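You operate a simulated robot arm through the tools that you are given. There is no shell and no other tool.

You are at the controls of a simulated two-armed robot. One attempt, no reset.

JOB
Program the orange thermostat to a 35 C floor limit.
Fine: lay it on the setter's pad, switch on, set the limit dial, press SAVE once, switch off, put the thermostat back where it stood. Leave the probe dial at 10 kOHM.

Only the result counts: the job must be done as asked and must still hold three seconds after the hand-in. Knocking over, shifting, dropping, spilling or breaking anything else fails it.

ROBOT AND FRAMES
Two 7-joint arms with fingered hands on one trunk that stands fixed in place. Base frame: the origin is at the foot of the trunk, x ahead of it, y to its left, z up; the work surface is at about z = 85. Readings come in cm, rad, newtons and seconds.
The left shoulder is at [3, 13.6, 120.5], the right one opposite. Each reaches about 125.3 cm from its shoulder. Payload 5 kg a hand.
The tool frame of a hand sits at the grasp point between the pads (the TCP): z along the fingers, y along the line on which they close. The tips reach 4.2 cm beyond it. The gripper opens to 20.8 cm; its body begins 11.9 cm behind the TCP. The gripper is a hand of 4 fingers: y runs from the thumb to the fingers, the wrist lies at [0, 0, -33.2] in the tool frame, and closing takes about 1.5 s.
Orientation is that of the tool frame in the base frame, as a unit quaternion [x, y, z, w]. With the fingers straight down and closing along the base's y, the tool's x points along the base's -x, its y along +y and its z along -z.

CONTROLS
- The arms move only by the tool send_rows. It takes "left_targets", "right_targets" or both (then of equal length, played together; a hand with none holds still); each is one flat list of numbers, 7 for each row, row after row: the shift along the tool's x, y, z in cm, then the turn, a rotation vector about the tool's x, y, z in rad, then the opening in per cent of the stroke, from 0 (shut) to 100 (fully open). In form: [tx, ty, tz, ax, ay, az, jaw, tx, ty, tz, ax, ay, az, jaw, ...]. A call has 1 to 20 rows; each row shifts and turns the commanded pose from where the row before left it, along the tool's axes as they then stand. A row lasts 0.2 s, in which the tool goes at most 5 cm and 0.15 rad; a call with a longer step from one row to the next is refused whole, and so is a gripper value outside its range. A pose out of reach is approached as far as the arm can. The call stops where the force on the tool passes 40 N (or 10 N more than at its start, if that is more) or the arm is blocked; 0.2 s more then pass. Each finger travels about 7.2 cm/s and halts on what it meets, pressing with about 30 N; the grip force reading is that of the motor and also rises with nothing between the fingers. The clock runs only during rows and for 0.2 s after the last one: add rows that do not move to give the fingers time. It gives the time, the measured TCP pose, the force on the tool (base axes), the opening and the grip force at its end, in the units of the frame above (readings bear some noise), with the torque about the TCP (base axes, N m) and any sound that the robot's microphone picked up, and new pictures: "views" is both (left out), scene, wrist or none (wrist: the cameras of the hands that moved).
- Cameras (640 x 400 px; columns grow to the right, rows downward): "scene" is now at [4.61, -1.25, 192.81]; the picture's right is [-0.14, -0.99, 0.00], its down [-0.76, 0.11, -0.64] and it looks along [0.64, -0.09, -0.76] (base axes); focal length 346 px, centre (320, 200). "left" rides on the left gripper at [-10.1, 0, -14.5] in its tool frame; the picture's right is [0.00, -1.00, 0.00], its down [0.82, 0.00, -0.57] and it looks along [0.57, 0.00, 0.82] (tool axes); focal length 261 px, centre (320, 200). "right" rides on the right gripper at [10.1, 0, -14.5] in its tool frame; the picture's right is [0.00, 1.00, 0.00], its down [-0.82, 0.00, -0.57] and it looks along [-0.57, 0.00, 0.82] (tool axes); focal length 261 px, centre (320, 200). There is no depth. A picture from a camera that has moved, and an enlarged one, comes with that camera's place and axes in the base frame and with its lens.
- raise_lower(by): moves the trunk up (or, below 0, down) by that many cm; the arms and the scene camera ride with it, the base frame stays. It gives what a move gives, with no picture.
- set_grasp(shape, hand): the hand has 4 fingers and takes this shape, open, in about a second: jaw (thumb against the fingers, like two jaws); tri (thumb and two fingers); tip (a fingertip pinch); poke (one finger out to press); point (the index stretched); flat (the hand flat); cup (the hand cupped); fist (a fist). The gripper value then closes the fingers along that shape, each until it touches; the sizes above hold for jaw. It gives what a move gives, with no picture.
- turn_head(pan, tilt): turns the head with the scene camera to pan (to the left, within 2.496 rad either way) and tilt (down, from -0.506 to 1.204), counted from straight ahead of the robot. It gives what a move gives, and a new picture of the scene camera.
- inspect(camera, box): a new picture of the part [left, top, right, bottom] of that camera's present view, enlarged. No time passes.
- hand_in(): hands the job in; it is judged then, once.

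Places have to be worked out from the pictures, the camera data and where the tool is seen. Open the grippers and draw the arms clear of the work before you hand the job in, unless the task says otherwise.

The tools are called as a command line: name --argument value ..., lists and objects as JSON in quotes. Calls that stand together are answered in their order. send_rows: Moves the arms, as the interface text tells. Its arguments: {"type":"object","properties":{"left_targets":{"type":"array","items":{"type":"number"}},"right_targets":{"type":"array","items":{"type":"number"}},"views":{"type":"string","enum":["both","scene","wrist","none"]}},"required":[]} The other tools are called the same way: raise_lower (by) moves the trunk up or down; set_grasp (shape, hand) gives the hand a shape; turn_head (pan, tilt) turns the head that bears the scene camera; inspect (camera, box) takes an enlarged picture of a part of a camera's view; hand_in () hands the job in.

At the start:

```text
time_s: 0.0
left_position: [69.26, 26.55, 122.91]
left_tool_rot: [0.0, 1.0, 0.0, 0.001]
left_force: [0.0, -0.9, 0.4]
left_ft_torque: [0.0, -0.02, -0.03]
left_grip_width: 20.78
left_grip_force: 0.1
left_shape: jaw
right_position: [76.28, -29.47, 115.38]
right_tool_rot: [0.0, 1.0, 0.0, 0.0]
right_force: [-1.2, -0.8, -0.6]
right_ft_torque: [-0.01, -0.01, -0.03]
right_grip_width: 20.79
right_grip_force: 0.0
right_shape: jaw
trunk travel left (down, up): [-22.5, 26.5]
head pan, tilt (commanded): [-0.145, 0.869]
```

scene: 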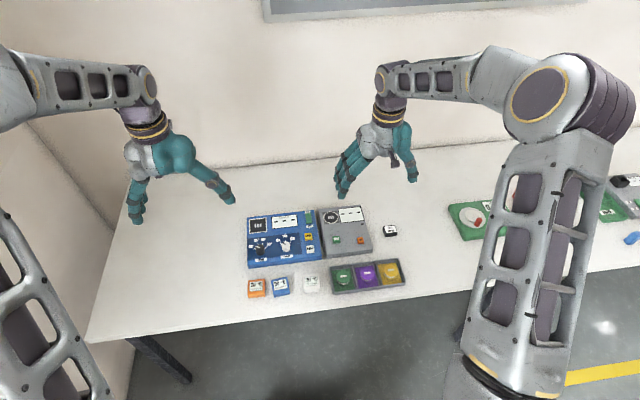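
right: 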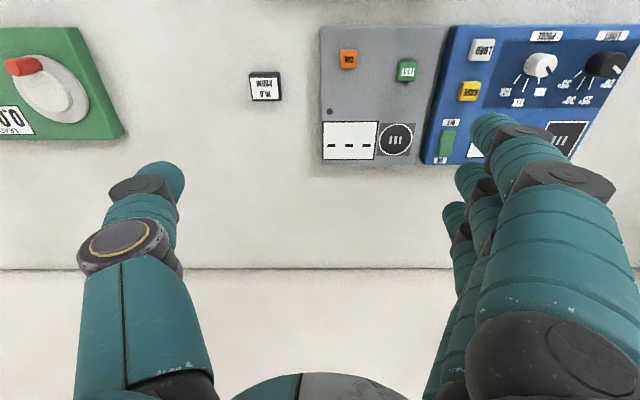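
left: 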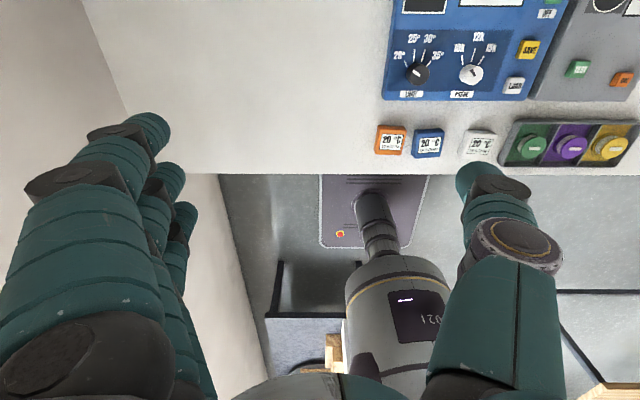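

The scene shows a blue setter with dials, a grey tester beside it, and orange/blue/white thermostats in front. I zoom in for detail before moving.

inspect --camera "scene" --box '[230, 195, 420, 310]'

inspect --camera "left" --box '[360, 0, 640, 175]'

inspect --camera "right" --box '[300, 0, 640, 200]'

```text
3.37 times, centred on (325, 252) of scene
camera zoom: at [4.61, -1.25, 192.81], right [-0.14, -0.99, 0.0], down [-0.76, 0.11, -0.64], along [0.64, -0.09, -0.76], focal length 1165 px, centre (303, 23)
```

zoom: 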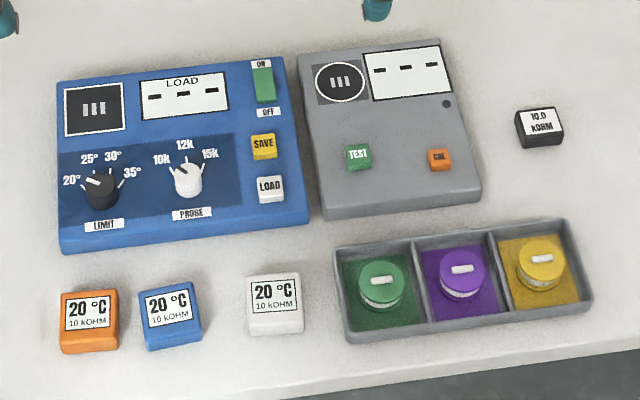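

```text
2.29 times, centred on (500, 88) of left
camera zoom: at [79.41, 26.69, 137.42], right [0.0, -1.0, 0.0], down [-0.82, 0.0, 0.57], along [-0.57, 0.0, -0.82], focal length 596 px, centre (-91, 457)
```

zoom: 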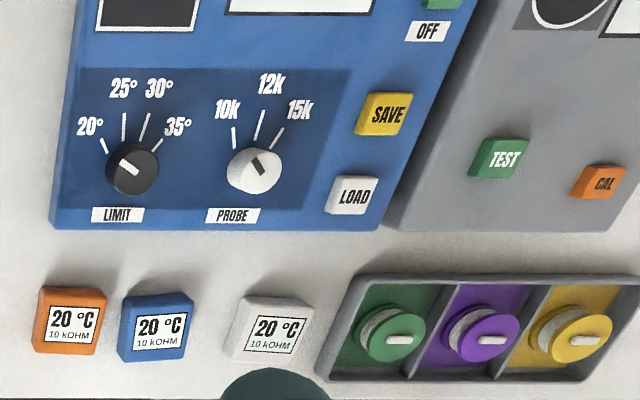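

```text
1.88 times, centred on (470, 100) of right
camera zoom: at [66.25, -29.55, 130.0], right [0.0, 1.0, 0.0], down [0.82, 0.0, 0.57], along [0.57, 0.0, -0.82], focal length 491 px, centre (38, 388)
```

zoom: 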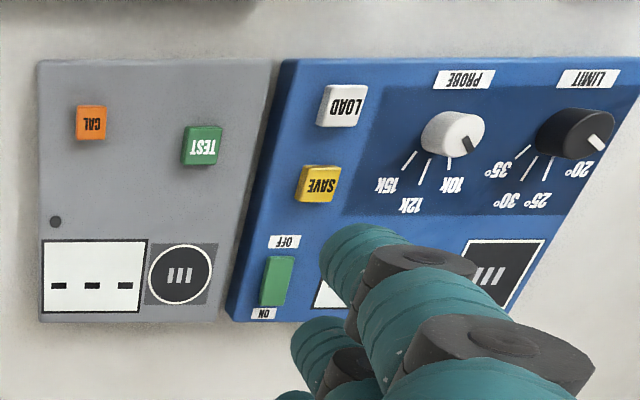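

The layout is clear: orange thermostat near (58.8, 12), pad at the setter's upper-left corner near (83, 10.5), limit dial at 20°, SAVE near (75, -7). I set the left hand to a tip pinch and the right to poke, both free in the air, to see what they look like.

set_grasp --hand "left" --shape "tip"

set_grasp --hand "right" --shape "poke"

send_rows --left_targets '[0, 0, 0, 0, 0, 0, 100]' --right_targets '[0, 0, 0, 0, 0, 0, 100]' --views "both"

```text
time_s: 0.9
left_position: [69.32, 26.6, 122.85]
left_tool_rot: [0.002, 1.0, 0.0, -0.001]
left_force: [0.7, 1.3, -0.3]
left_ft_torque: [0.03, 0.0, 0.0]
left_grip_width: 20.79
left_grip_force: 0.0
left_shape: tip
right_position: [76.38, -29.43, 115.46]
right_tool_rot: [0.0, 1.0, 0.0, 0.0]
right_force: [0.1, -0.3, -0.1]
right_ft_torque: [0.0, 0.02, 0.01]
right_grip_width: 20.79
right_grip_force: 0.0
right_shape: jaw
trunk travel left (down, up): [-22.5, 26.5]
head pan, tilt (commanded): [-0.145, 0.869]
```

```text
time_s: 1.8
left_position: [69.17, 26.53, 122.85]
left_tool_rot: [0.0, 1.0, -0.001, 0.0]
left_force: [0.1, 0.2, -0.1]
left_ft_torque: [0.04, -0.01, 0.02]
left_grip_width: 20.8
left_grip_force: 0.0
left_shape: tip
right_position: [76.3, -29.53, 115.39]
right_tool_rot: [0.0, 1.0, -0.001, 0.0]
right_force: [-1.2, -0.2, -0.4]
right_ft_torque: [0.01, -0.01, 0.0]
right_grip_width: 0.0
right_grip_force: 0.0
right_shape: poke
trunk travel left (down, up): [-22.5, 26.5]
head pan, tilt (commanded): [-0.145, 0.869]
```

```text
time_s: 2.2
left_position: [69.38, 26.61, 122.81]
left_tool_rot: [0.0, 1.0, 0.0, 0.0]
left_force: [-0.3, 0.7, 1.1]
left_ft_torque: [0.01, 0.01, -0.01]
left_grip_width: 20.77
left_grip_force: 0.0
left_shape: tip
right_position: [76.25, -29.52, 115.43]
right_tool_rot: [0.001, 1.0, 0.0, 0.0]
right_force: [-0.2, 0.2, 0.7]
right_ft_torque: [0.01, -0.01, -0.02]
right_grip_width: 0.0
right_grip_force: 0.2
right_shape: poke
trunk travel left (down, up): [-22.5, 26.5]
head pan, tilt (commanded): [-0.145, 0.869]
camera scene: at [4.61, -1.25, 192.81], right [-0.14, -0.99, 0.0], down [-0.76, 0.11, -0.64], along [0.64, -0.09, -0.76], focal length 346 px, centre (320, 200)
camera right: at [66.25, -29.56, 129.99], right [0.0, 1.0, 0.0], down [0.82, 0.0, 0.57], along [0.57, 0.0, -0.82], focal length 261 px, centre (320, 200)
camera left: at [79.41, 26.69, 137.42], right [0.0, -1.0, 0.0], down [-0.82, 0.0, 0.57], along [-0.57, 0.0, -0.82], focal length 261 px, centre (320, 200)
```

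scene: 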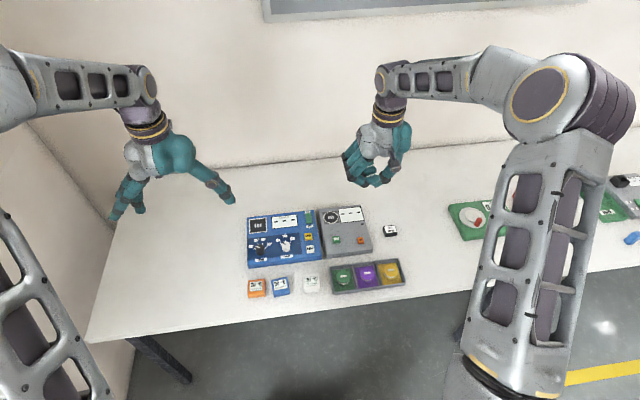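
right: 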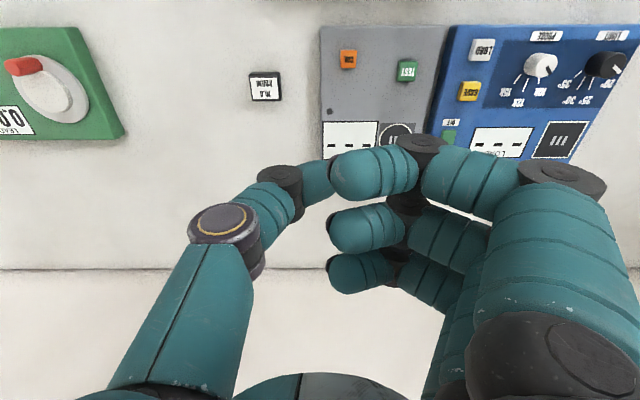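
left: 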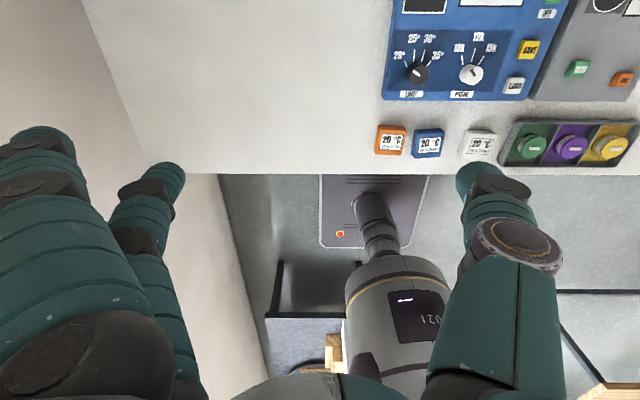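

The right hand's poke shape looks curled; I zoom on both hands in the scene view to understand which finger is out.

inspect --camera "scene" --box '[320, 80, 440, 200]'

inspect --camera "scene" --box '[95, 95, 245, 225]'

```text
3.33 times, centred on (380, 140) of scene
camera zoom: at [4.61, -1.25, 192.81], right [-0.14, -0.99, 0.0], down [-0.76, 0.11, -0.64], along [0.64, -0.09, -0.76], focal length 1153 px, centre (120, 400)
```

zoom: 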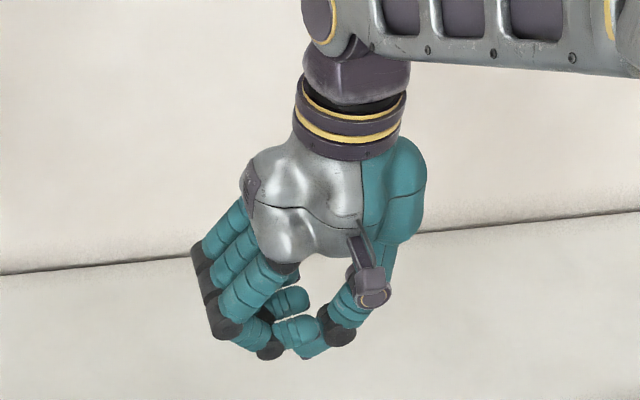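

```text
3.08 times, centred on (170, 160) of scene
camera zoom: at [4.61, -1.25, 192.81], right [-0.14, -0.99, 0.0], down [-0.76, 0.11, -0.64], along [0.64, -0.09, -0.76], focal length 1064 px, centre (782, 323)
```

zoom: 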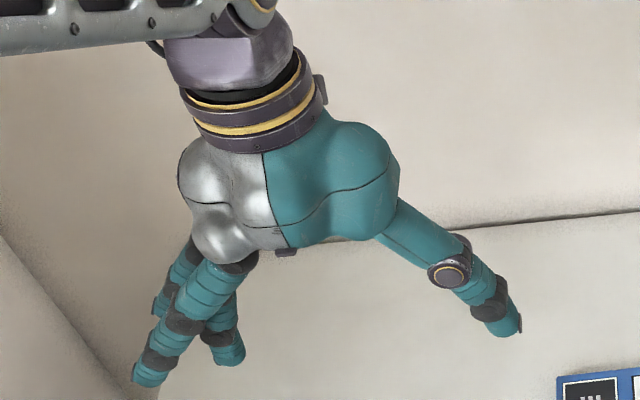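

Poke appears as curled fingers with tips joined. I try the point shape on the right hand to compare.

set_grasp --hand "right" --shape "point"

send_rows --left_targets '[0, 0, 0, 0, 0, 0, 0, 0, 0, 0, 0, 0, 0, 0, 0, 0, 0, 0, 0, 0, 0, 0, 0, 0, 0, 0, 0, 0, 0, 0, 0, 0, 0, 0, 0, 0, 0, 0, 0, 0, 0, 0, 0, 0, 0, 0, 0, 0, 0]' --right_targets '[0, 0, 0, 0, 0, 0, 100, 0, 0, 0, 0, 0, 0, 100, 0, 0, 0, 0, 0, 0, 100, 0, 0, 0, 0, 0, 0, 100, 0, 0, 0, 0, 0, 0, 100, 0, 0, 0, 0, 0, 0, 100, 0, 0, 0, 0, 0, 0, 100]' --views "both"

inspect --camera "scene" --box '[320, 80, 440, 200]'

inspect --camera "scene" --box '[95, 95, 245, 225]'

```text
time_s: 3.1
left_position: [69.26, 26.56, 122.81]
left_tool_rot: [0.0, 1.0, -0.001, 0.0]
left_force: [1.0, -0.1, -0.1]
left_ft_torque: [-0.01, 0.02, -0.02]
left_grip_width: 20.76
left_grip_force: 0.1
left_shape: tip
right_position: [76.17, -29.5, 115.46]
right_tool_rot: [0.0, 1.0, -0.001, 0.0]
right_force: [0.4, -0.4, 0.8]
right_ft_torque: [-0.04, -0.02, 0.0]
right_grip_width: 20.18
right_grip_force: 0.1
right_shape: point
trunk travel left (down, up): [-22.5, 26.5]
head pan, tilt (commanded): [-0.145, 0.869]
```

```text
time_s: 4.7
left_position: [69.26, 26.58, 122.89]
left_tool_rot: [0.0, 1.0, 0.0, -0.001]
left_force: [0.8, -0.1, 0.1]
left_ft_torque: [0.0, -0.01, -0.01]
left_grip_width: 0.0
left_grip_force: 3.6
left_shape: tip
right_position: [76.22, -29.61, 115.4]
right_tool_rot: [0.0, 1.0, 0.0, 0.0]
right_force: [-0.5, 0.6, -0.9]
right_ft_torque: [-0.02, 0.0, 0.01]
right_grip_width: 20.17
right_grip_force: 0.2
right_shape: point
trunk travel left (down, up): [-22.5, 26.5]
head pan, tilt (commanded): [-0.145, 0.869]
camera scene: at [4.61, -1.25, 192.81], right [-0.14, -0.99, 0.0], down [-0.76, 0.11, -0.64], along [0.64, -0.09, -0.76], focal length 346 px, centre (320, 200)
camera right: at [66.25, -29.56, 130.0], right [0.0, 1.0, 0.0], down [0.82, 0.0, 0.57], along [0.57, 0.0, -0.82], focal length 261 px, centre (320, 200)
camera left: at [79.41, 26.69, 137.42], right [0.0, -1.0, 0.0], down [-0.82, 0.0, 0.57], along [-0.57, 0.0, -0.82], focal length 261 px, centre (320, 200)
```

scene: 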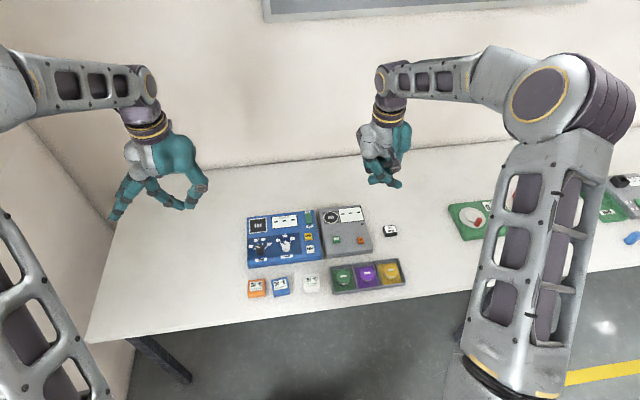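
right: 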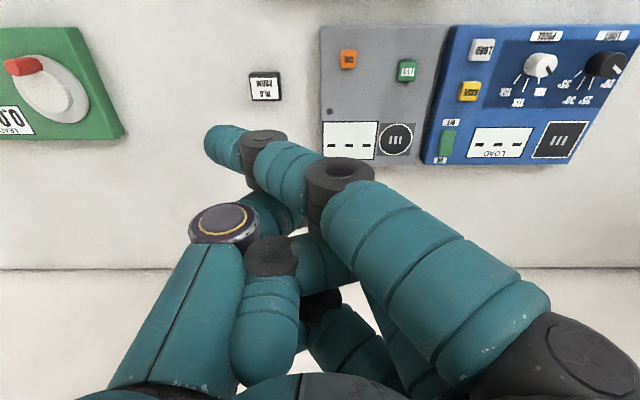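
left: 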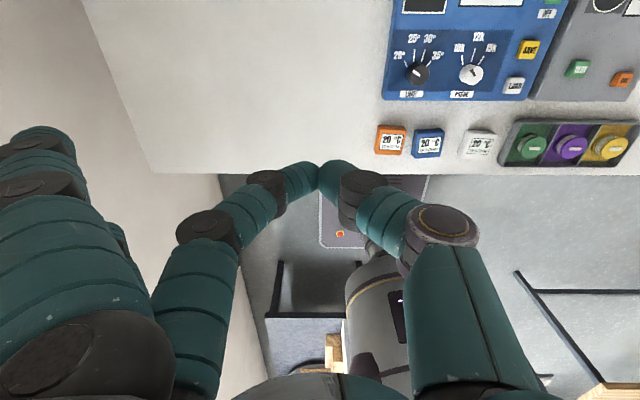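

```text
3.33 times, centred on (380, 140) of scene
camera zoom: at [4.61, -1.25, 192.81], right [-0.14, -0.99, 0.0], down [-0.76, 0.11, -0.64], along [0.64, -0.09, -0.76], focal length 1153 px, centre (120, 400)
```

zoom: 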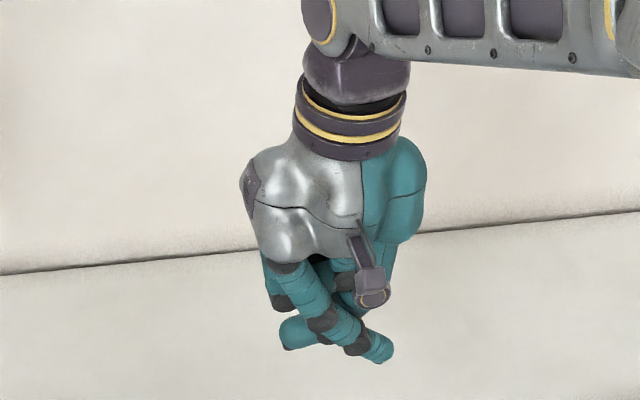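

```text
3.08 times, centred on (170, 160) of scene
camera zoom: at [4.61, -1.25, 192.81], right [-0.14, -0.99, 0.0], down [-0.76, 0.11, -0.64], along [0.64, -0.09, -0.76], focal length 1064 px, centre (782, 323)
```

zoom: 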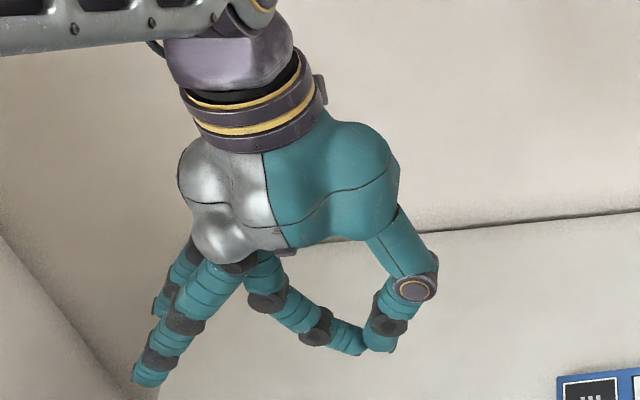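

Tip pinches thumb with the middle finger while the two others stay out to the side; that suits picking. Now I test poke on the right hand with the value at 0 and reopen the left.

set_grasp --hand "right" --shape "poke"

send_rows --left_targets '[0, 0, 0, 0, 0, 0, 50, 0, 0, 0, 0, 0, 0, 50, 0, 0, 0, 0, 0, 0, 50, 0, 0, 0, 0, 0, 0, 50, 0, 0, 0, 0, 0, 0, 50, 0, 0, 0, 0, 0, 0, 50, 0, 0, 0, 0, 0, 0, 50]' --right_targets '[0, 0, 0, 0, 0, 0, 0, 0, 0, 0, 0, 0, 0, 0, 0, 0, 0, 0, 0, 0, 0, 0, 0, 0, 0, 0, 0, 0, 0, 0, 0, 0, 0, 0, 0, 0, 0, 0, 0, 0, 0, 0, 0, 0, 0, 0, 0, 0, 0]' --views "both"

inspect --camera "scene" --box '[320, 80, 440, 200]'

inspect --camera "scene" --box '[95, 95, 245, 225]'

```text
time_s: 5.6
left_position: [69.28, 26.51, 122.74]
left_tool_rot: [0.001, 1.0, 0.0, 0.001]
left_force: [-0.7, -0.4, 0.1]
left_ft_torque: [0.0, -0.02, 0.02]
left_grip_width: 0.0
left_grip_force: 29.9
left_shape: tip
right_position: [76.24, -29.52, 115.52]
right_tool_rot: [0.0, 1.0, 0.001, 0.0]
right_force: [0.5, -0.3, -0.1]
right_ft_torque: [0.0, 0.04, -0.01]
right_grip_width: 0.0
right_grip_force: 0.1
right_shape: poke
trunk travel left (down, up): [-22.5, 26.5]
head pan, tilt (commanded): [-0.145, 0.869]
```

```text
time_s: 7.2
left_position: [69.25, 26.64, 122.83]
left_tool_rot: [-0.001, 1.0, -0.001, 0.0]
left_force: [-0.2, 0.6, 0.6]
left_ft_torque: [-0.01, -0.02, 0.01]
left_grip_width: 10.34
left_grip_force: 0.0
left_shape: tip
right_position: [76.3, -29.5, 115.41]
right_tool_rot: [0.0, 1.0, 0.0, -0.001]
right_force: [-0.7, -0.3, -0.4]
right_ft_torque: [0.0, 0.04, 0.02]
right_grip_width: 0.0
right_grip_force: 0.0
right_shape: poke
trunk travel left (down, up): [-22.5, 26.5]
head pan, tilt (commanded): [-0.145, 0.869]
camera scene: at [4.61, -1.25, 192.81], right [-0.14, -0.99, 0.0], down [-0.76, 0.11, -0.64], along [0.64, -0.09, -0.76], focal length 346 px, centre (320, 200)
camera right: at [66.25, -29.56, 130.0], right [0.0, 1.0, 0.0], down [0.82, 0.0, 0.57], along [0.57, 0.0, -0.82], focal length 261 px, centre (320, 200)
camera left: at [79.41, 26.69, 137.42], right [0.0, -1.0, 0.0], down [-0.82, 0.0, 0.57], along [-0.57, 0.0, -0.82], focal length 261 px, centre (320, 200)
```

scene: 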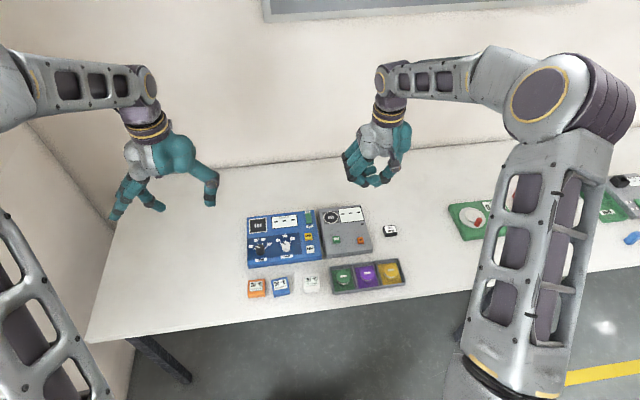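
right: 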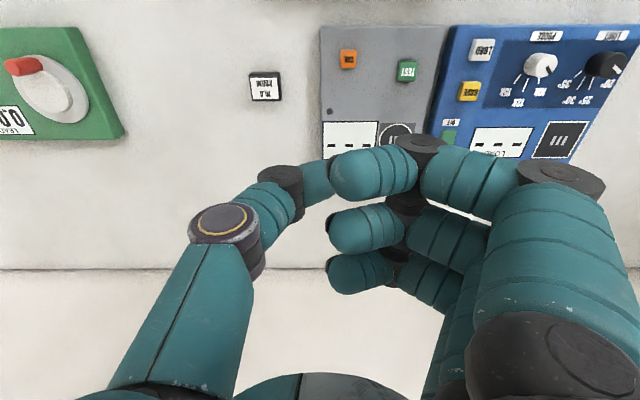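
left: 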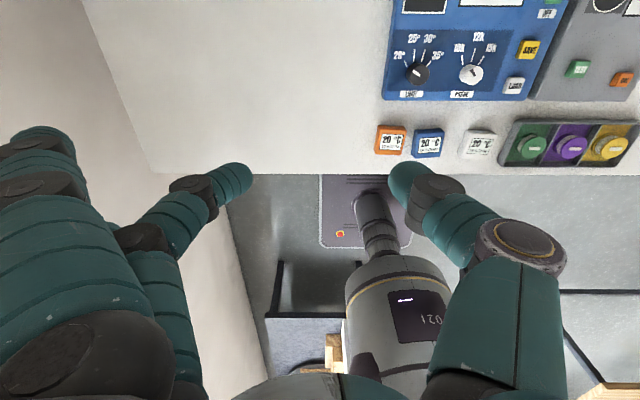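

```text
3.33 times, centred on (380, 140) of scene
camera zoom: at [4.61, -1.25, 192.81], right [-0.14, -0.99, 0.0], down [-0.76, 0.11, -0.64], along [0.64, -0.09, -0.76], focal length 1153 px, centre (120, 400)
```

zoom: 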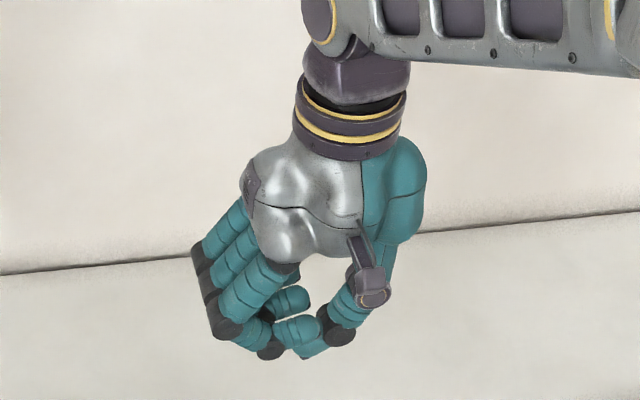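

```text
3.08 times, centred on (170, 160) of scene
camera zoom: at [4.61, -1.25, 192.81], right [-0.14, -0.99, 0.0], down [-0.76, 0.11, -0.64], along [0.64, -0.09, -0.76], focal length 1064 px, centre (782, 323)
```

zoom: 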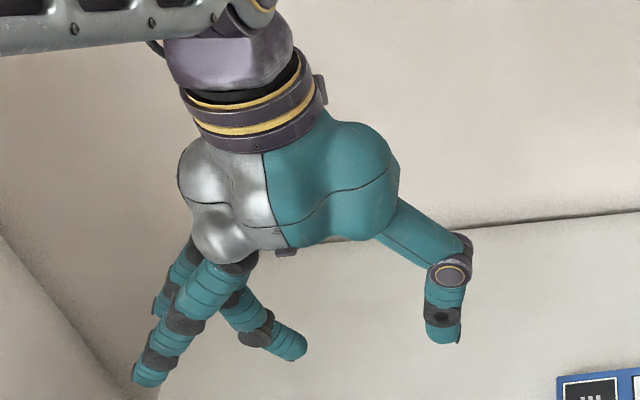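

Poke curls the whole row of fingers, so a closed tip pinch is the slimmer presser. I look closely at the switch, dial and pad in the scene view now.

inspect --camera "scene" --box '[244, 208, 324, 258]'

inspect --camera "scene" --box '[296, 206, 328, 226]'

inspect --camera "left" --box '[380, 20, 500, 95]'

inspect --camera "scene" --box '[240, 265, 330, 305]'

```text
8.00 times, centred on (284, 233) of scene
camera zoom: at [4.61, -1.25, 192.81], right [-0.14, -0.99, 0.0], down [-0.76, 0.11, -0.64], along [0.64, -0.09, -0.76], focal length 2767 px, centre (608, -64)
```

zoom: 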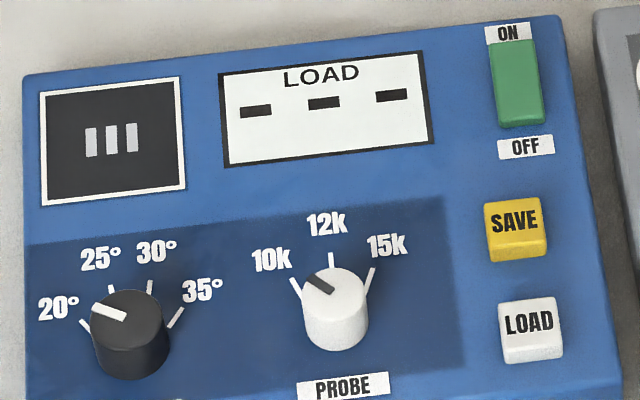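

```text
16.00 times, centred on (312, 216) of scene
camera zoom: at [4.61, -1.25, 192.81], right [-0.14, -0.99, 0.0], down [-0.76, 0.11, -0.64], along [0.64, -0.09, -0.76], focal length 5535 px, centre (448, -56)
```

zoom: 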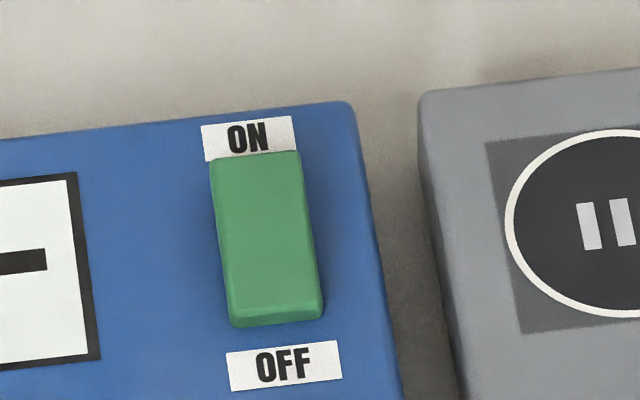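

```text
5.33 times, centred on (440, 58) of left
camera zoom: at [79.41, 26.69, 137.42], right [0.0, -1.0, 0.0], down [-0.82, 0.0, 0.57], along [-0.57, 0.0, -0.82], focal length 1390 px, centre (-320, 960)
```

zoom: 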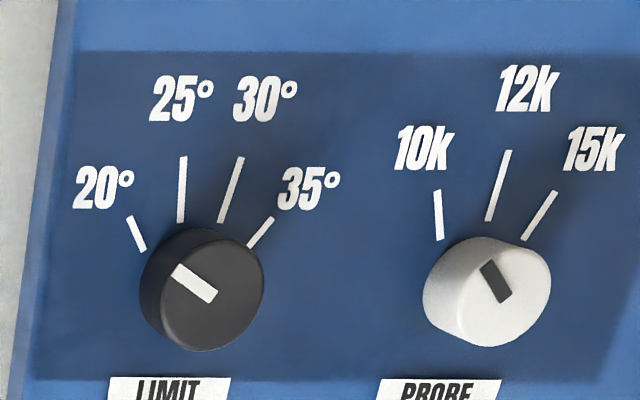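

```text
7.11 times, centred on (285, 285) of scene
camera zoom: at [4.61, -1.25, 192.81], right [-0.14, -0.99, 0.0], down [-0.76, 0.11, -0.64], along [0.64, -0.09, -0.76], focal length 2460 px, centre (569, -404)
```

zoom: 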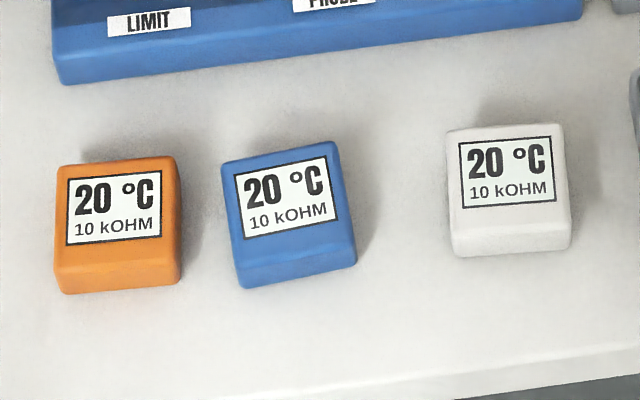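

The switch looks like a rocker in OFF (far end raised), setter top is about z≈87.8, and the thermostat is about 5×5×3 cm centred near (58.8, 12), turned about 4° clockwise. I turn the left hand by +86° so that the fingers close along x with the spare fingers towards the robot, away from the setter.

send_rows --left_targets '[0, 0, 0, 0, 0, -0.15, 50, 0, 0, 0, 0, 0, -0.15, 50, 0, 0, 0, 0, 0, -0.15, 50, 0, 0, 0, 0, 0, -0.15, 50, 0, 0, 0, 0, 0, -0.15, 50, 0, 0, 0, 0, 0, -0.15, 50, 0, 0, 0, 0, 0, -0.15, 50, 0, 0, 0, 0, 0, -0.15, 50, 0, 0, 0, 0, 0, -0.15, 50, 0, 0, 0, 0, 0, -0.15, 50]' --views "both"

```text
time_s: 9.4
left_position: [69.26, 26.55, 122.77]
left_tool_rot: [-0.682, 0.732, 0.0, 0.0]
left_force: [0.4, -0.3, 1.1]
left_ft_torque: [0.02, 0.02, 0.01]
left_grip_width: 10.36
left_grip_force: 0.0
left_shape: tip
right_position: [76.33, -29.52, 115.44]
right_tool_rot: [0.0, 1.0, 0.0, 0.0]
right_force: [-0.1, -0.1, 0.3]
right_ft_torque: [0.0, -0.01, 0.03]
right_grip_width: 0.0
right_grip_force: 0.0
right_shape: poke
trunk travel left (down, up): [-22.5, 26.5]
head pan, tilt (commanded): [-0.145, 0.869]
camera scene: at [4.61, -1.31, 192.81], right [-0.14, -0.99, 0.0], down [-0.76, 0.11, -0.64], along [0.64, -0.09, -0.76], focal length 346 px, centre (320, 200)
camera left: at [70.0, 36.7, 137.43], right [1.0, -0.06, 0.0], down [-0.05, -0.82, 0.57], along [-0.04, -0.57, -0.82], focal length 261 px, centre (320, 200)
```

scene: 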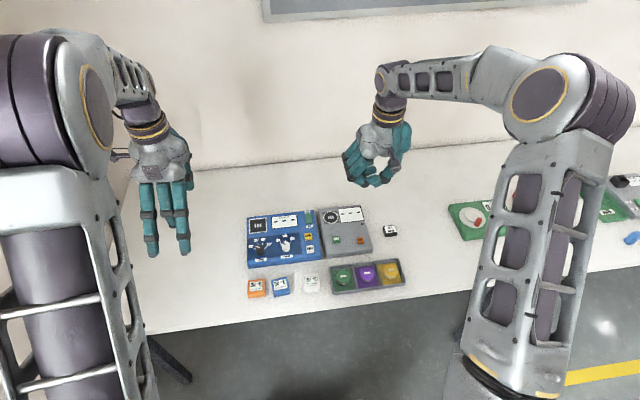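
left: 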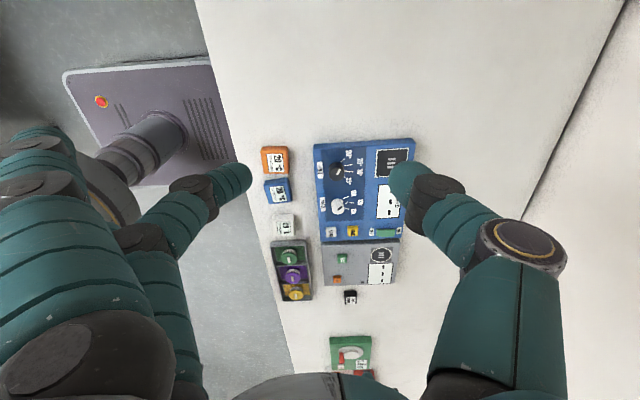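

The turn is reached. I move the left hand above the orange thermostat at TCP height about 105 to look at it closely.

send_rows --left_targets '[2.54, 1.553, 2.967, 0, 0, 0, 50, 2.54, 1.553, 2.967, 0, 0, 0, 50, 2.54, 1.553, 2.967, 0, 0, 0, 50, 2.54, 1.553, 2.967, 0, 0, 0, 50, 2.54, 1.553, 2.967, 0, 0, 0, 50, 2.54, 1.553, 2.967, 0, 0, 0, 50, 0, 0, 0, 0, 0, 0, 50]' --views "both"

```text
time_s: 11.0
left_position: [58.77, 11.78, 105.17]
left_tool_rot: [-0.681, 0.732, 0.0, -0.001]
left_force: [0.4, 0.2, -0.5]
left_ft_torque: [-0.03, -0.01, -0.01]
left_grip_width: 10.37
left_grip_force: 0.0
left_shape: tip
right_position: [76.3, -29.4, 115.46]
right_tool_rot: [0.0, 1.0, 0.001, 0.0]
right_force: [-0.1, 0.8, 0.2]
right_ft_torque: [-0.11, -0.01, 0.0]
right_grip_width: 0.01
right_grip_force: 0.1
right_shape: poke
trunk travel left (down, up): [-22.5, 26.5]
head pan, tilt (commanded): [-0.145, 0.869]
camera scene: at [4.6, -1.14, 192.82], right [-0.14, -0.99, 0.0], down [-0.76, 0.11, -0.64], along [0.64, -0.09, -0.76], focal length 346 px, centre (320, 200)
camera left: at [59.53, 22.07, 119.73], right [1.0, -0.07, 0.0], down [-0.05, -0.82, 0.57], along [-0.04, -0.57, -0.82], focal length 261 px, centre (320, 200)
```

scene: 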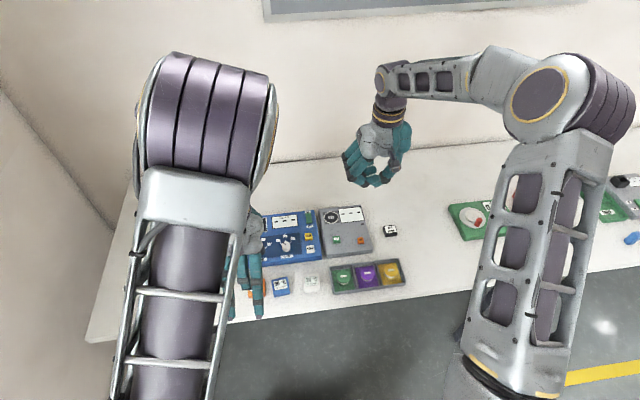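
left: 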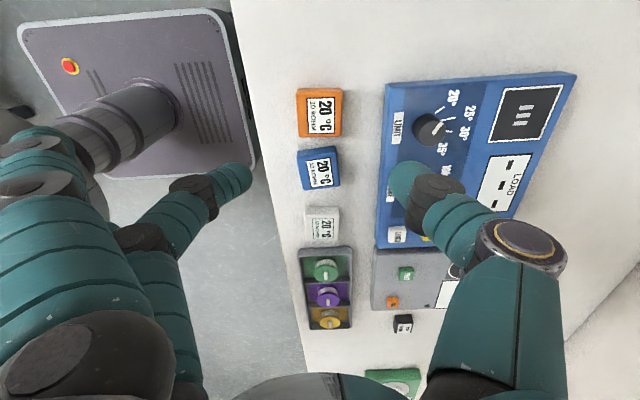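

The left camera now sees the thermostats and the setter well. I zoom in to measure them.

inspect --camera "left" --box '[270, 70, 430, 170]'

inspect --camera "left" --box '[370, 60, 610, 210]'

```text
4.00 times, centred on (350, 120) of left
camera zoom: at [59.53, 22.07, 119.73], right [1.0, -0.07, 0.0], down [-0.05, -0.82, 0.57], along [-0.04, -0.57, -0.82], focal length 1043 px, centre (200, 520)
```

zoom: 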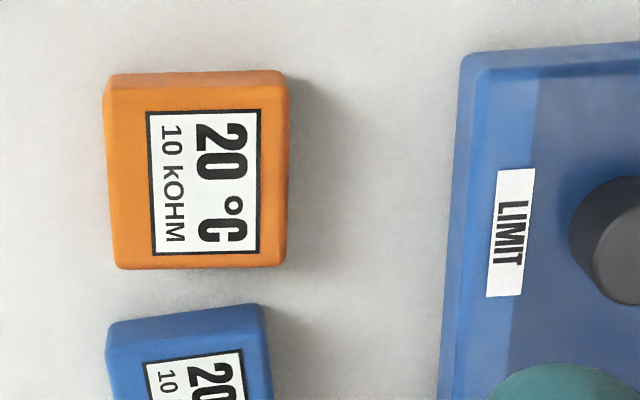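

```text
2.67 times, centred on (490, 135) of left
camera zoom: at [59.53, 22.07, 119.73], right [1.0, -0.07, 0.0], down [-0.05, -0.82, 0.57], along [-0.04, -0.57, -0.82], focal length 695 px, centre (-133, 373)
```

zoom: 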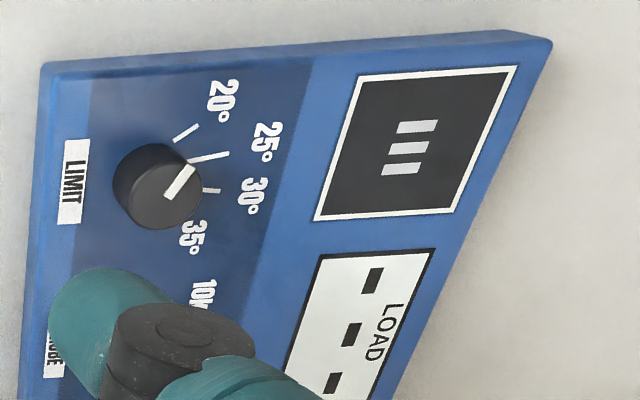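

Thermostat top centre comes out near (58.8, 12.3), the setter front edge near x=67.3. I narrow the opening to 40 % and descend partway to check the alignment.

send_rows --left_targets '[-0.08, 0.04, 3, 0, 0, 0, 40, -0.08, 0.04, 3, 0, 0, 0, 40, -0.08, 0.04, 3, 0, 0, 0, 40, 0, 0, 0, 0, 0, 0, 40]' --views "wrist"

inspect --camera "left" --box '[180, 60, 500, 260]'

```text
time_s: 12.0
left_position: [58.7, 12.1, 96.22]
left_tool_rot: [-0.682, 0.732, 0.0, 0.0]
left_force: [-0.9, -0.4, 0.6]
left_ft_torque: [0.0, -0.07, -0.01]
left_grip_width: 8.39
left_grip_force: 0.0
left_shape: tip
right_position: [76.36, -29.5, 115.5]
right_tool_rot: [0.0, 1.0, 0.0, 0.0]
right_force: [-0.4, 1.0, 0.6]
right_ft_torque: [-0.01, -0.07, 0.02]
right_grip_width: 0.0
right_grip_force: 0.0
right_shape: poke
trunk travel left (down, up): [-22.5, 26.5]
head pan, tilt (commanded): [-0.145, 0.869]
camera left: at [59.49, 22.25, 110.75], right [1.0, -0.07, 0.0], down [-0.06, -0.82, 0.57], along [-0.04, -0.57, -0.82], focal length 261 px, centre (320, 200)
```

left: 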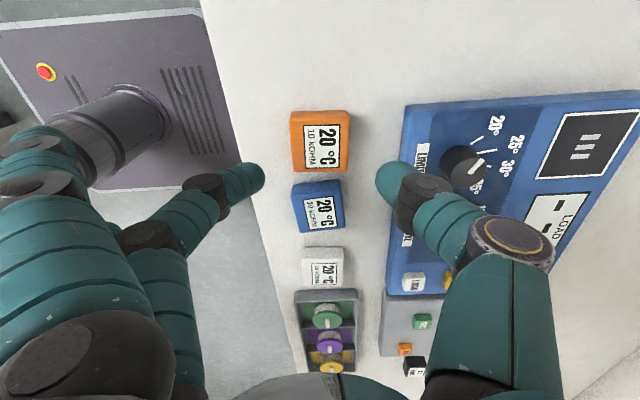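

```text
2.00 times, centred on (340, 160) of left
camera zoom: at [59.49, 22.25, 110.75], right [1.0, -0.07, 0.0], down [-0.06, -0.82, 0.57], along [-0.04, -0.57, -0.82], focal length 521 px, centre (280, 280)
```

zoom: 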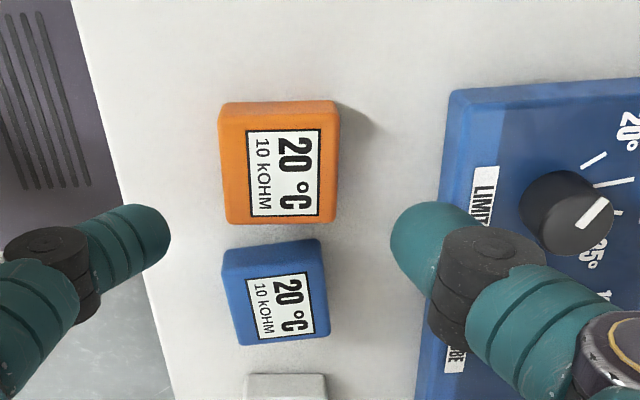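

The object is centred between the fingers in the image; the centre is at about y=12.5, so I shift slightly and go down to TCP z≈91, looking again before closing.

send_rows --left_targets '[-0.1, 0, 1.5, 0, 0, 0, 40, -0.1, 0, 1.5, 0, 0, 0, 40, -0.05, 0, 1, 0, 0, 0, 40, 0, 0, 1, 0, 0, 0, 40, 0, 0, 0, 0, 0, 0, 40]' --views "both"

inspect --camera "left" --box '[180, 60, 500, 260]'

inspect --camera "scene" --box '[220, 220, 340, 310]'

```text
time_s: 13.2
left_position: [58.72, 12.44, 91.02]
left_tool_rot: [-0.682, 0.732, 0.0, 0.0]
left_force: [-0.3, 0.1, 0.3]
left_ft_torque: [0.0, -0.04, 0.03]
left_grip_width: 8.37
left_grip_force: 0.1
left_shape: tip
right_position: [76.32, -29.4, 115.42]
right_tool_rot: [0.0, 1.0, 0.0, 0.001]
right_force: [0.1, 1.0, 0.2]
right_ft_torque: [0.01, -0.03, 0.04]
right_grip_width: 0.0
right_grip_force: 0.0
right_shape: poke
trunk travel left (down, up): [-22.5, 26.5]
head pan, tilt (commanded): [-0.145, 0.869]
camera scene: at [4.6, -1.26, 192.82], right [-0.14, -0.99, 0.0], down [-0.76, 0.11, -0.64], along [0.64, -0.09, -0.76], focal length 346 px, centre (320, 200)
camera left: at [59.48, 22.51, 105.62], right [1.0, -0.07, 0.0], down [-0.05, -0.82, 0.57], along [-0.04, -0.57, -0.82], focal length 261 px, centre (320, 200)
```

scene: 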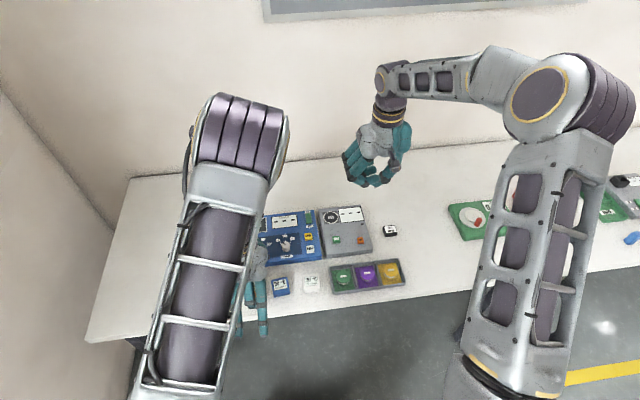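
left: 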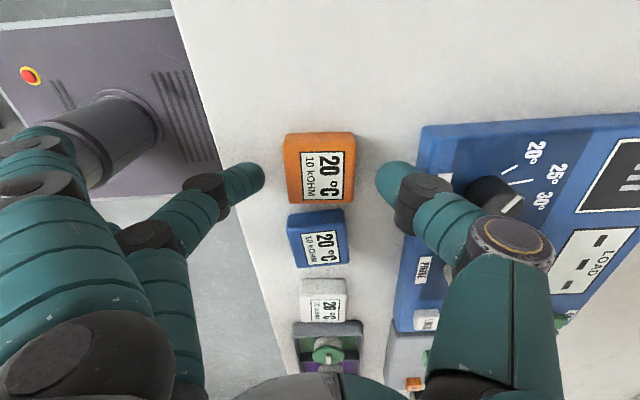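

```text
2.00 times, centred on (340, 160) of left
camera zoom: at [59.48, 22.51, 105.62], right [1.0, -0.07, 0.0], down [-0.05, -0.82, 0.57], along [-0.04, -0.57, -0.82], focal length 521 px, centre (280, 280)
```

zoom: 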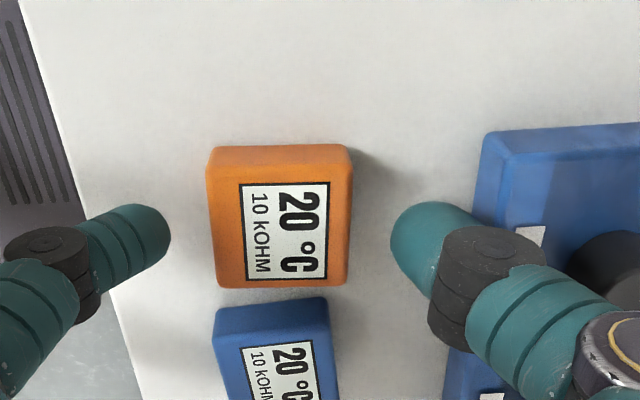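

```text
4.44 times, centred on (280, 265) of scene
camera zoom: at [4.6, -1.26, 192.82], right [-0.14, -0.99, 0.0], down [-0.76, 0.11, -0.64], along [0.64, -0.09, -0.76], focal length 1537 px, centre (498, -89)
```

zoom: 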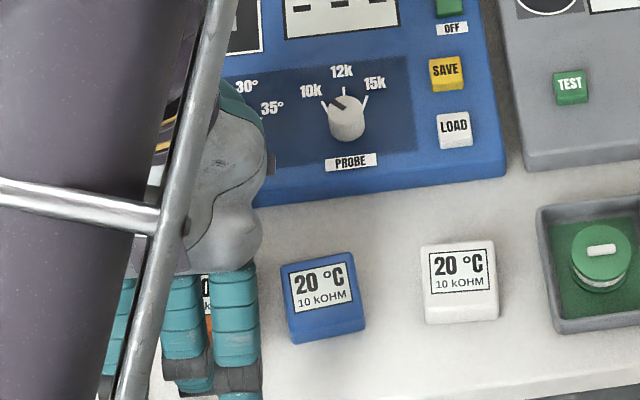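

Still centred in the closing direction. I go down 0.6 cm more and close slowly to about 5.6 cm, then check symmetry before gripping.

send_rows --left_targets '[-0.1, 0, 0.3, 0, 0, 0, 40, -0.1, 0, 0.3, 0, 0, 0, 38, 0, 0, 0, 0, 0, 0, 35, 0, 0, 0, 0, 0, 0, 32, 0, 0, 0, 0, 0, 0, 29, 0, 0, 0, 0, 0, 0, 27, 0, 0, 0, 0, 0, 0, 27]' --views "wrist"

inspect --camera "left" --box '[240, 90, 400, 190]'

```text
time_s: 14.8
left_position: [58.69, 12.67, 90.4]
left_tool_rot: [-0.682, 0.732, 0.001, 0.0]
left_force: [0.0, 0.3, 0.4]
left_ft_torque: [0.0, -0.02, 0.0]
left_grip_width: 5.67
left_grip_force: 0.1
left_shape: tip
right_position: [76.22, -29.6, 115.38]
right_tool_rot: [0.0, 1.0, 0.0, 0.0]
right_force: [-0.3, 0.3, -0.4]
right_ft_torque: [0.0, -0.03, -0.02]
right_grip_width: 0.0
right_grip_force: 0.0
right_shape: poke
trunk travel left (down, up): [-22.5, 26.5]
head pan, tilt (commanded): [-0.145, 0.869]
camera left: at [59.49, 22.77, 104.99], right [1.0, -0.07, 0.0], down [-0.05, -0.82, 0.57], along [-0.04, -0.57, -0.82], focal length 261 px, centre (320, 200)
```

left: 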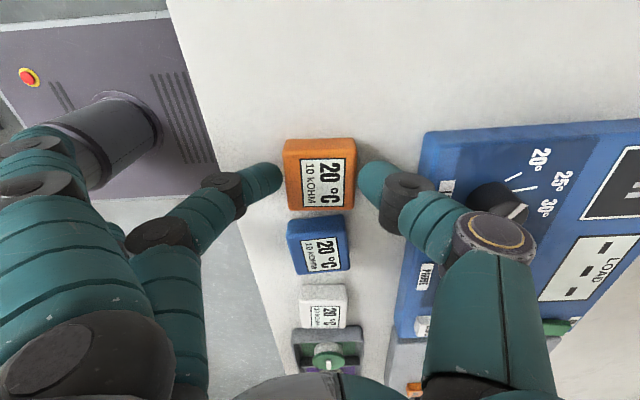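

```text
4.00 times, centred on (320, 140) of left
camera zoom: at [59.49, 22.77, 104.99], right [1.0, -0.07, 0.0], down [-0.05, -0.82, 0.57], along [-0.04, -0.57, -0.82], focal length 1043 px, centre (320, 440)
```

zoom: 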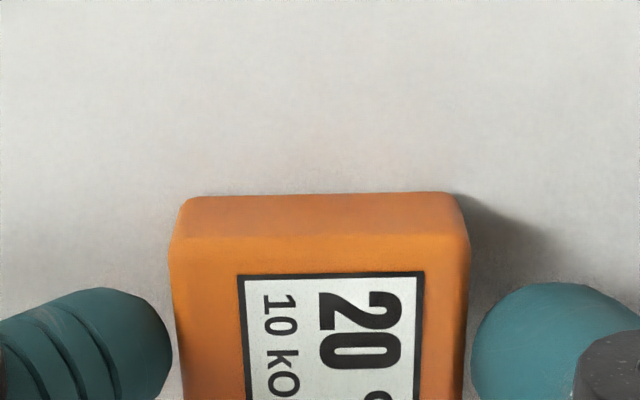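

Gaps are equal on both sides. I close onto the thermostat.

send_rows --left_targets '[0, 0, 0, 0, 0, 0, 25, 0, 0, 0, 0, 0, 0, 23, 0, 0, 0, 0, 0, 0, 20, 0, 0, 0, 0, 0, 0, 15, 0, 0, 0, 0, 0, 0, 10, 0, 0, 0, 0, 0, 0, 10, 0, 0, 0, 0, 0, 0, 10]' --views "wrist"

inspect --camera "left" --box '[240, 120, 400, 220]'

```text
time_s: 16.4
left_position: [58.77, 12.71, 90.42]
left_tool_rot: [-0.682, 0.732, 0.0, -0.001]
left_force: [-0.4, 0.5, 0.2]
left_ft_torque: [-0.01, -0.04, 0.0]
left_grip_width: 4.95
left_grip_force: 30.1
left_shape: tip
right_position: [76.32, -29.54, 115.39]
right_tool_rot: [0.0, 1.0, 0.001, 0.0]
right_force: [0.3, 0.3, 0.2]
right_ft_torque: [-0.01, -0.02, -0.02]
right_grip_width: 0.01
right_grip_force: 0.1
right_shape: poke
trunk travel left (down, up): [-22.5, 26.5]
head pan, tilt (commanded): [-0.145, 0.869]
camera left: at [59.49, 22.77, 104.98], right [1.0, -0.07, 0.0], down [-0.05, -0.82, 0.57], along [-0.04, -0.57, -0.82], focal length 261 px, centre (320, 200)
```

left: 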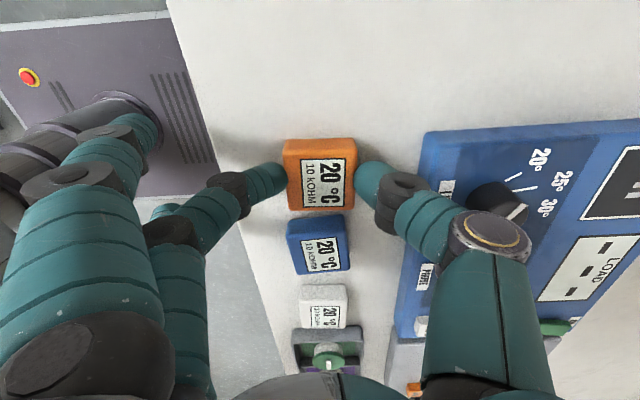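

```text
4.00 times, centred on (320, 170) of left
camera zoom: at [59.49, 22.77, 104.98], right [1.0, -0.07, 0.0], down [-0.05, -0.82, 0.57], along [-0.04, -0.57, -0.82], focal length 1043 px, centre (320, 320)
```

zoom: 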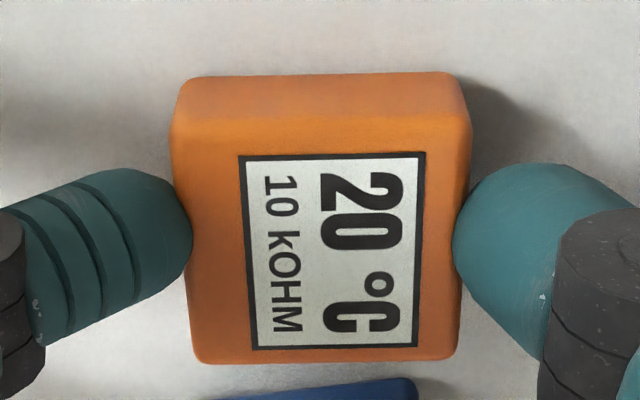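

Gripped at 4.95 cm with 30 N. The spare fingers look changed, so I zoom on them before lifting.

inspect --camera "left" --box '[0, 80, 320, 280]'

inspect --camera "scene" --box '[200, 220, 340, 370]'

```text
2.00 times, centred on (160, 180) of left
camera zoom: at [59.49, 22.77, 104.98], right [1.0, -0.07, 0.0], down [-0.05, -0.82, 0.57], along [-0.04, -0.57, -0.82], focal length 521 px, centre (640, 240)
```

zoom: 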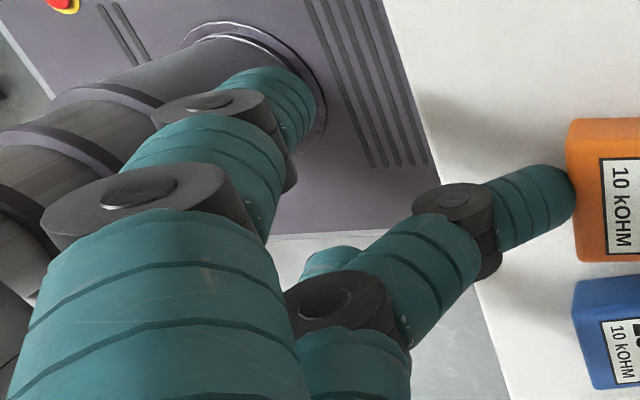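

```text
2.67 times, centred on (270, 295) of scene
camera zoom: at [4.61, -1.26, 192.81], right [-0.14, -0.99, 0.0], down [-0.76, 0.11, -0.64], along [0.64, -0.09, -0.76], focal length 922 px, centre (453, -53)
```

zoom: 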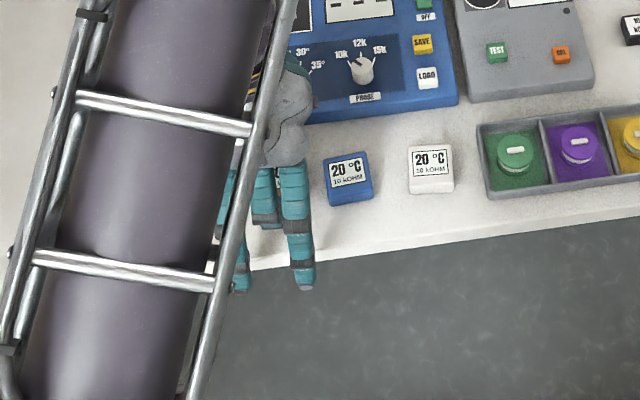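

The spare fingers seem to have curled downwards while the pinch tightened. I hold still briefly and look again to see whether they keep moving.

send_rows --left_targets '[0, 0, 0, 0, 0, 0, 10, 0, 0, 0, 0, 0, 0, 10]' --views "wrist"

```text
time_s: 17.0
left_position: [58.72, 12.72, 90.28]
left_tool_rot: [-0.681, 0.732, 0.0, 0.0]
left_force: [-0.7, 0.0, 0.1]
left_ft_torque: [-0.03, -0.03, -0.01]
left_grip_width: 4.94
left_grip_force: 30.5
left_shape: tip
right_position: [76.29, -29.44, 115.47]
right_tool_rot: [0.0, 1.0, 0.0, 0.0]
right_force: [-0.1, 0.1, -0.5]
right_ft_torque: [0.03, 0.0, 0.03]
right_grip_width: 0.01
right_grip_force: 0.1
right_shape: poke
trunk travel left (down, up): [-22.5, 26.5]
head pan, tilt (commanded): [-0.145, 0.869]
camera left: at [59.49, 22.77, 104.98], right [1.0, -0.07, 0.0], down [-0.05, -0.82, 0.57], along [-0.04, -0.57, -0.82], focal length 261 px, centre (320, 200)
```

left: 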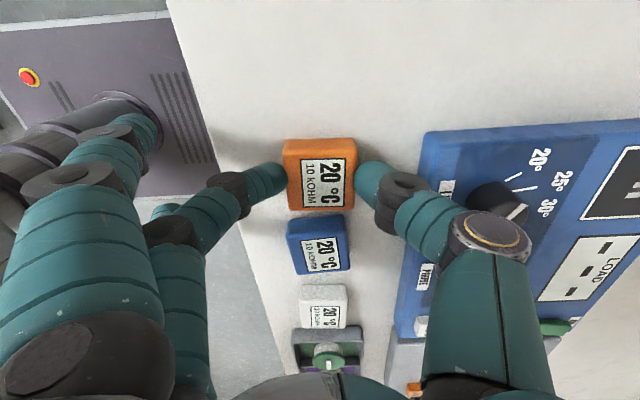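

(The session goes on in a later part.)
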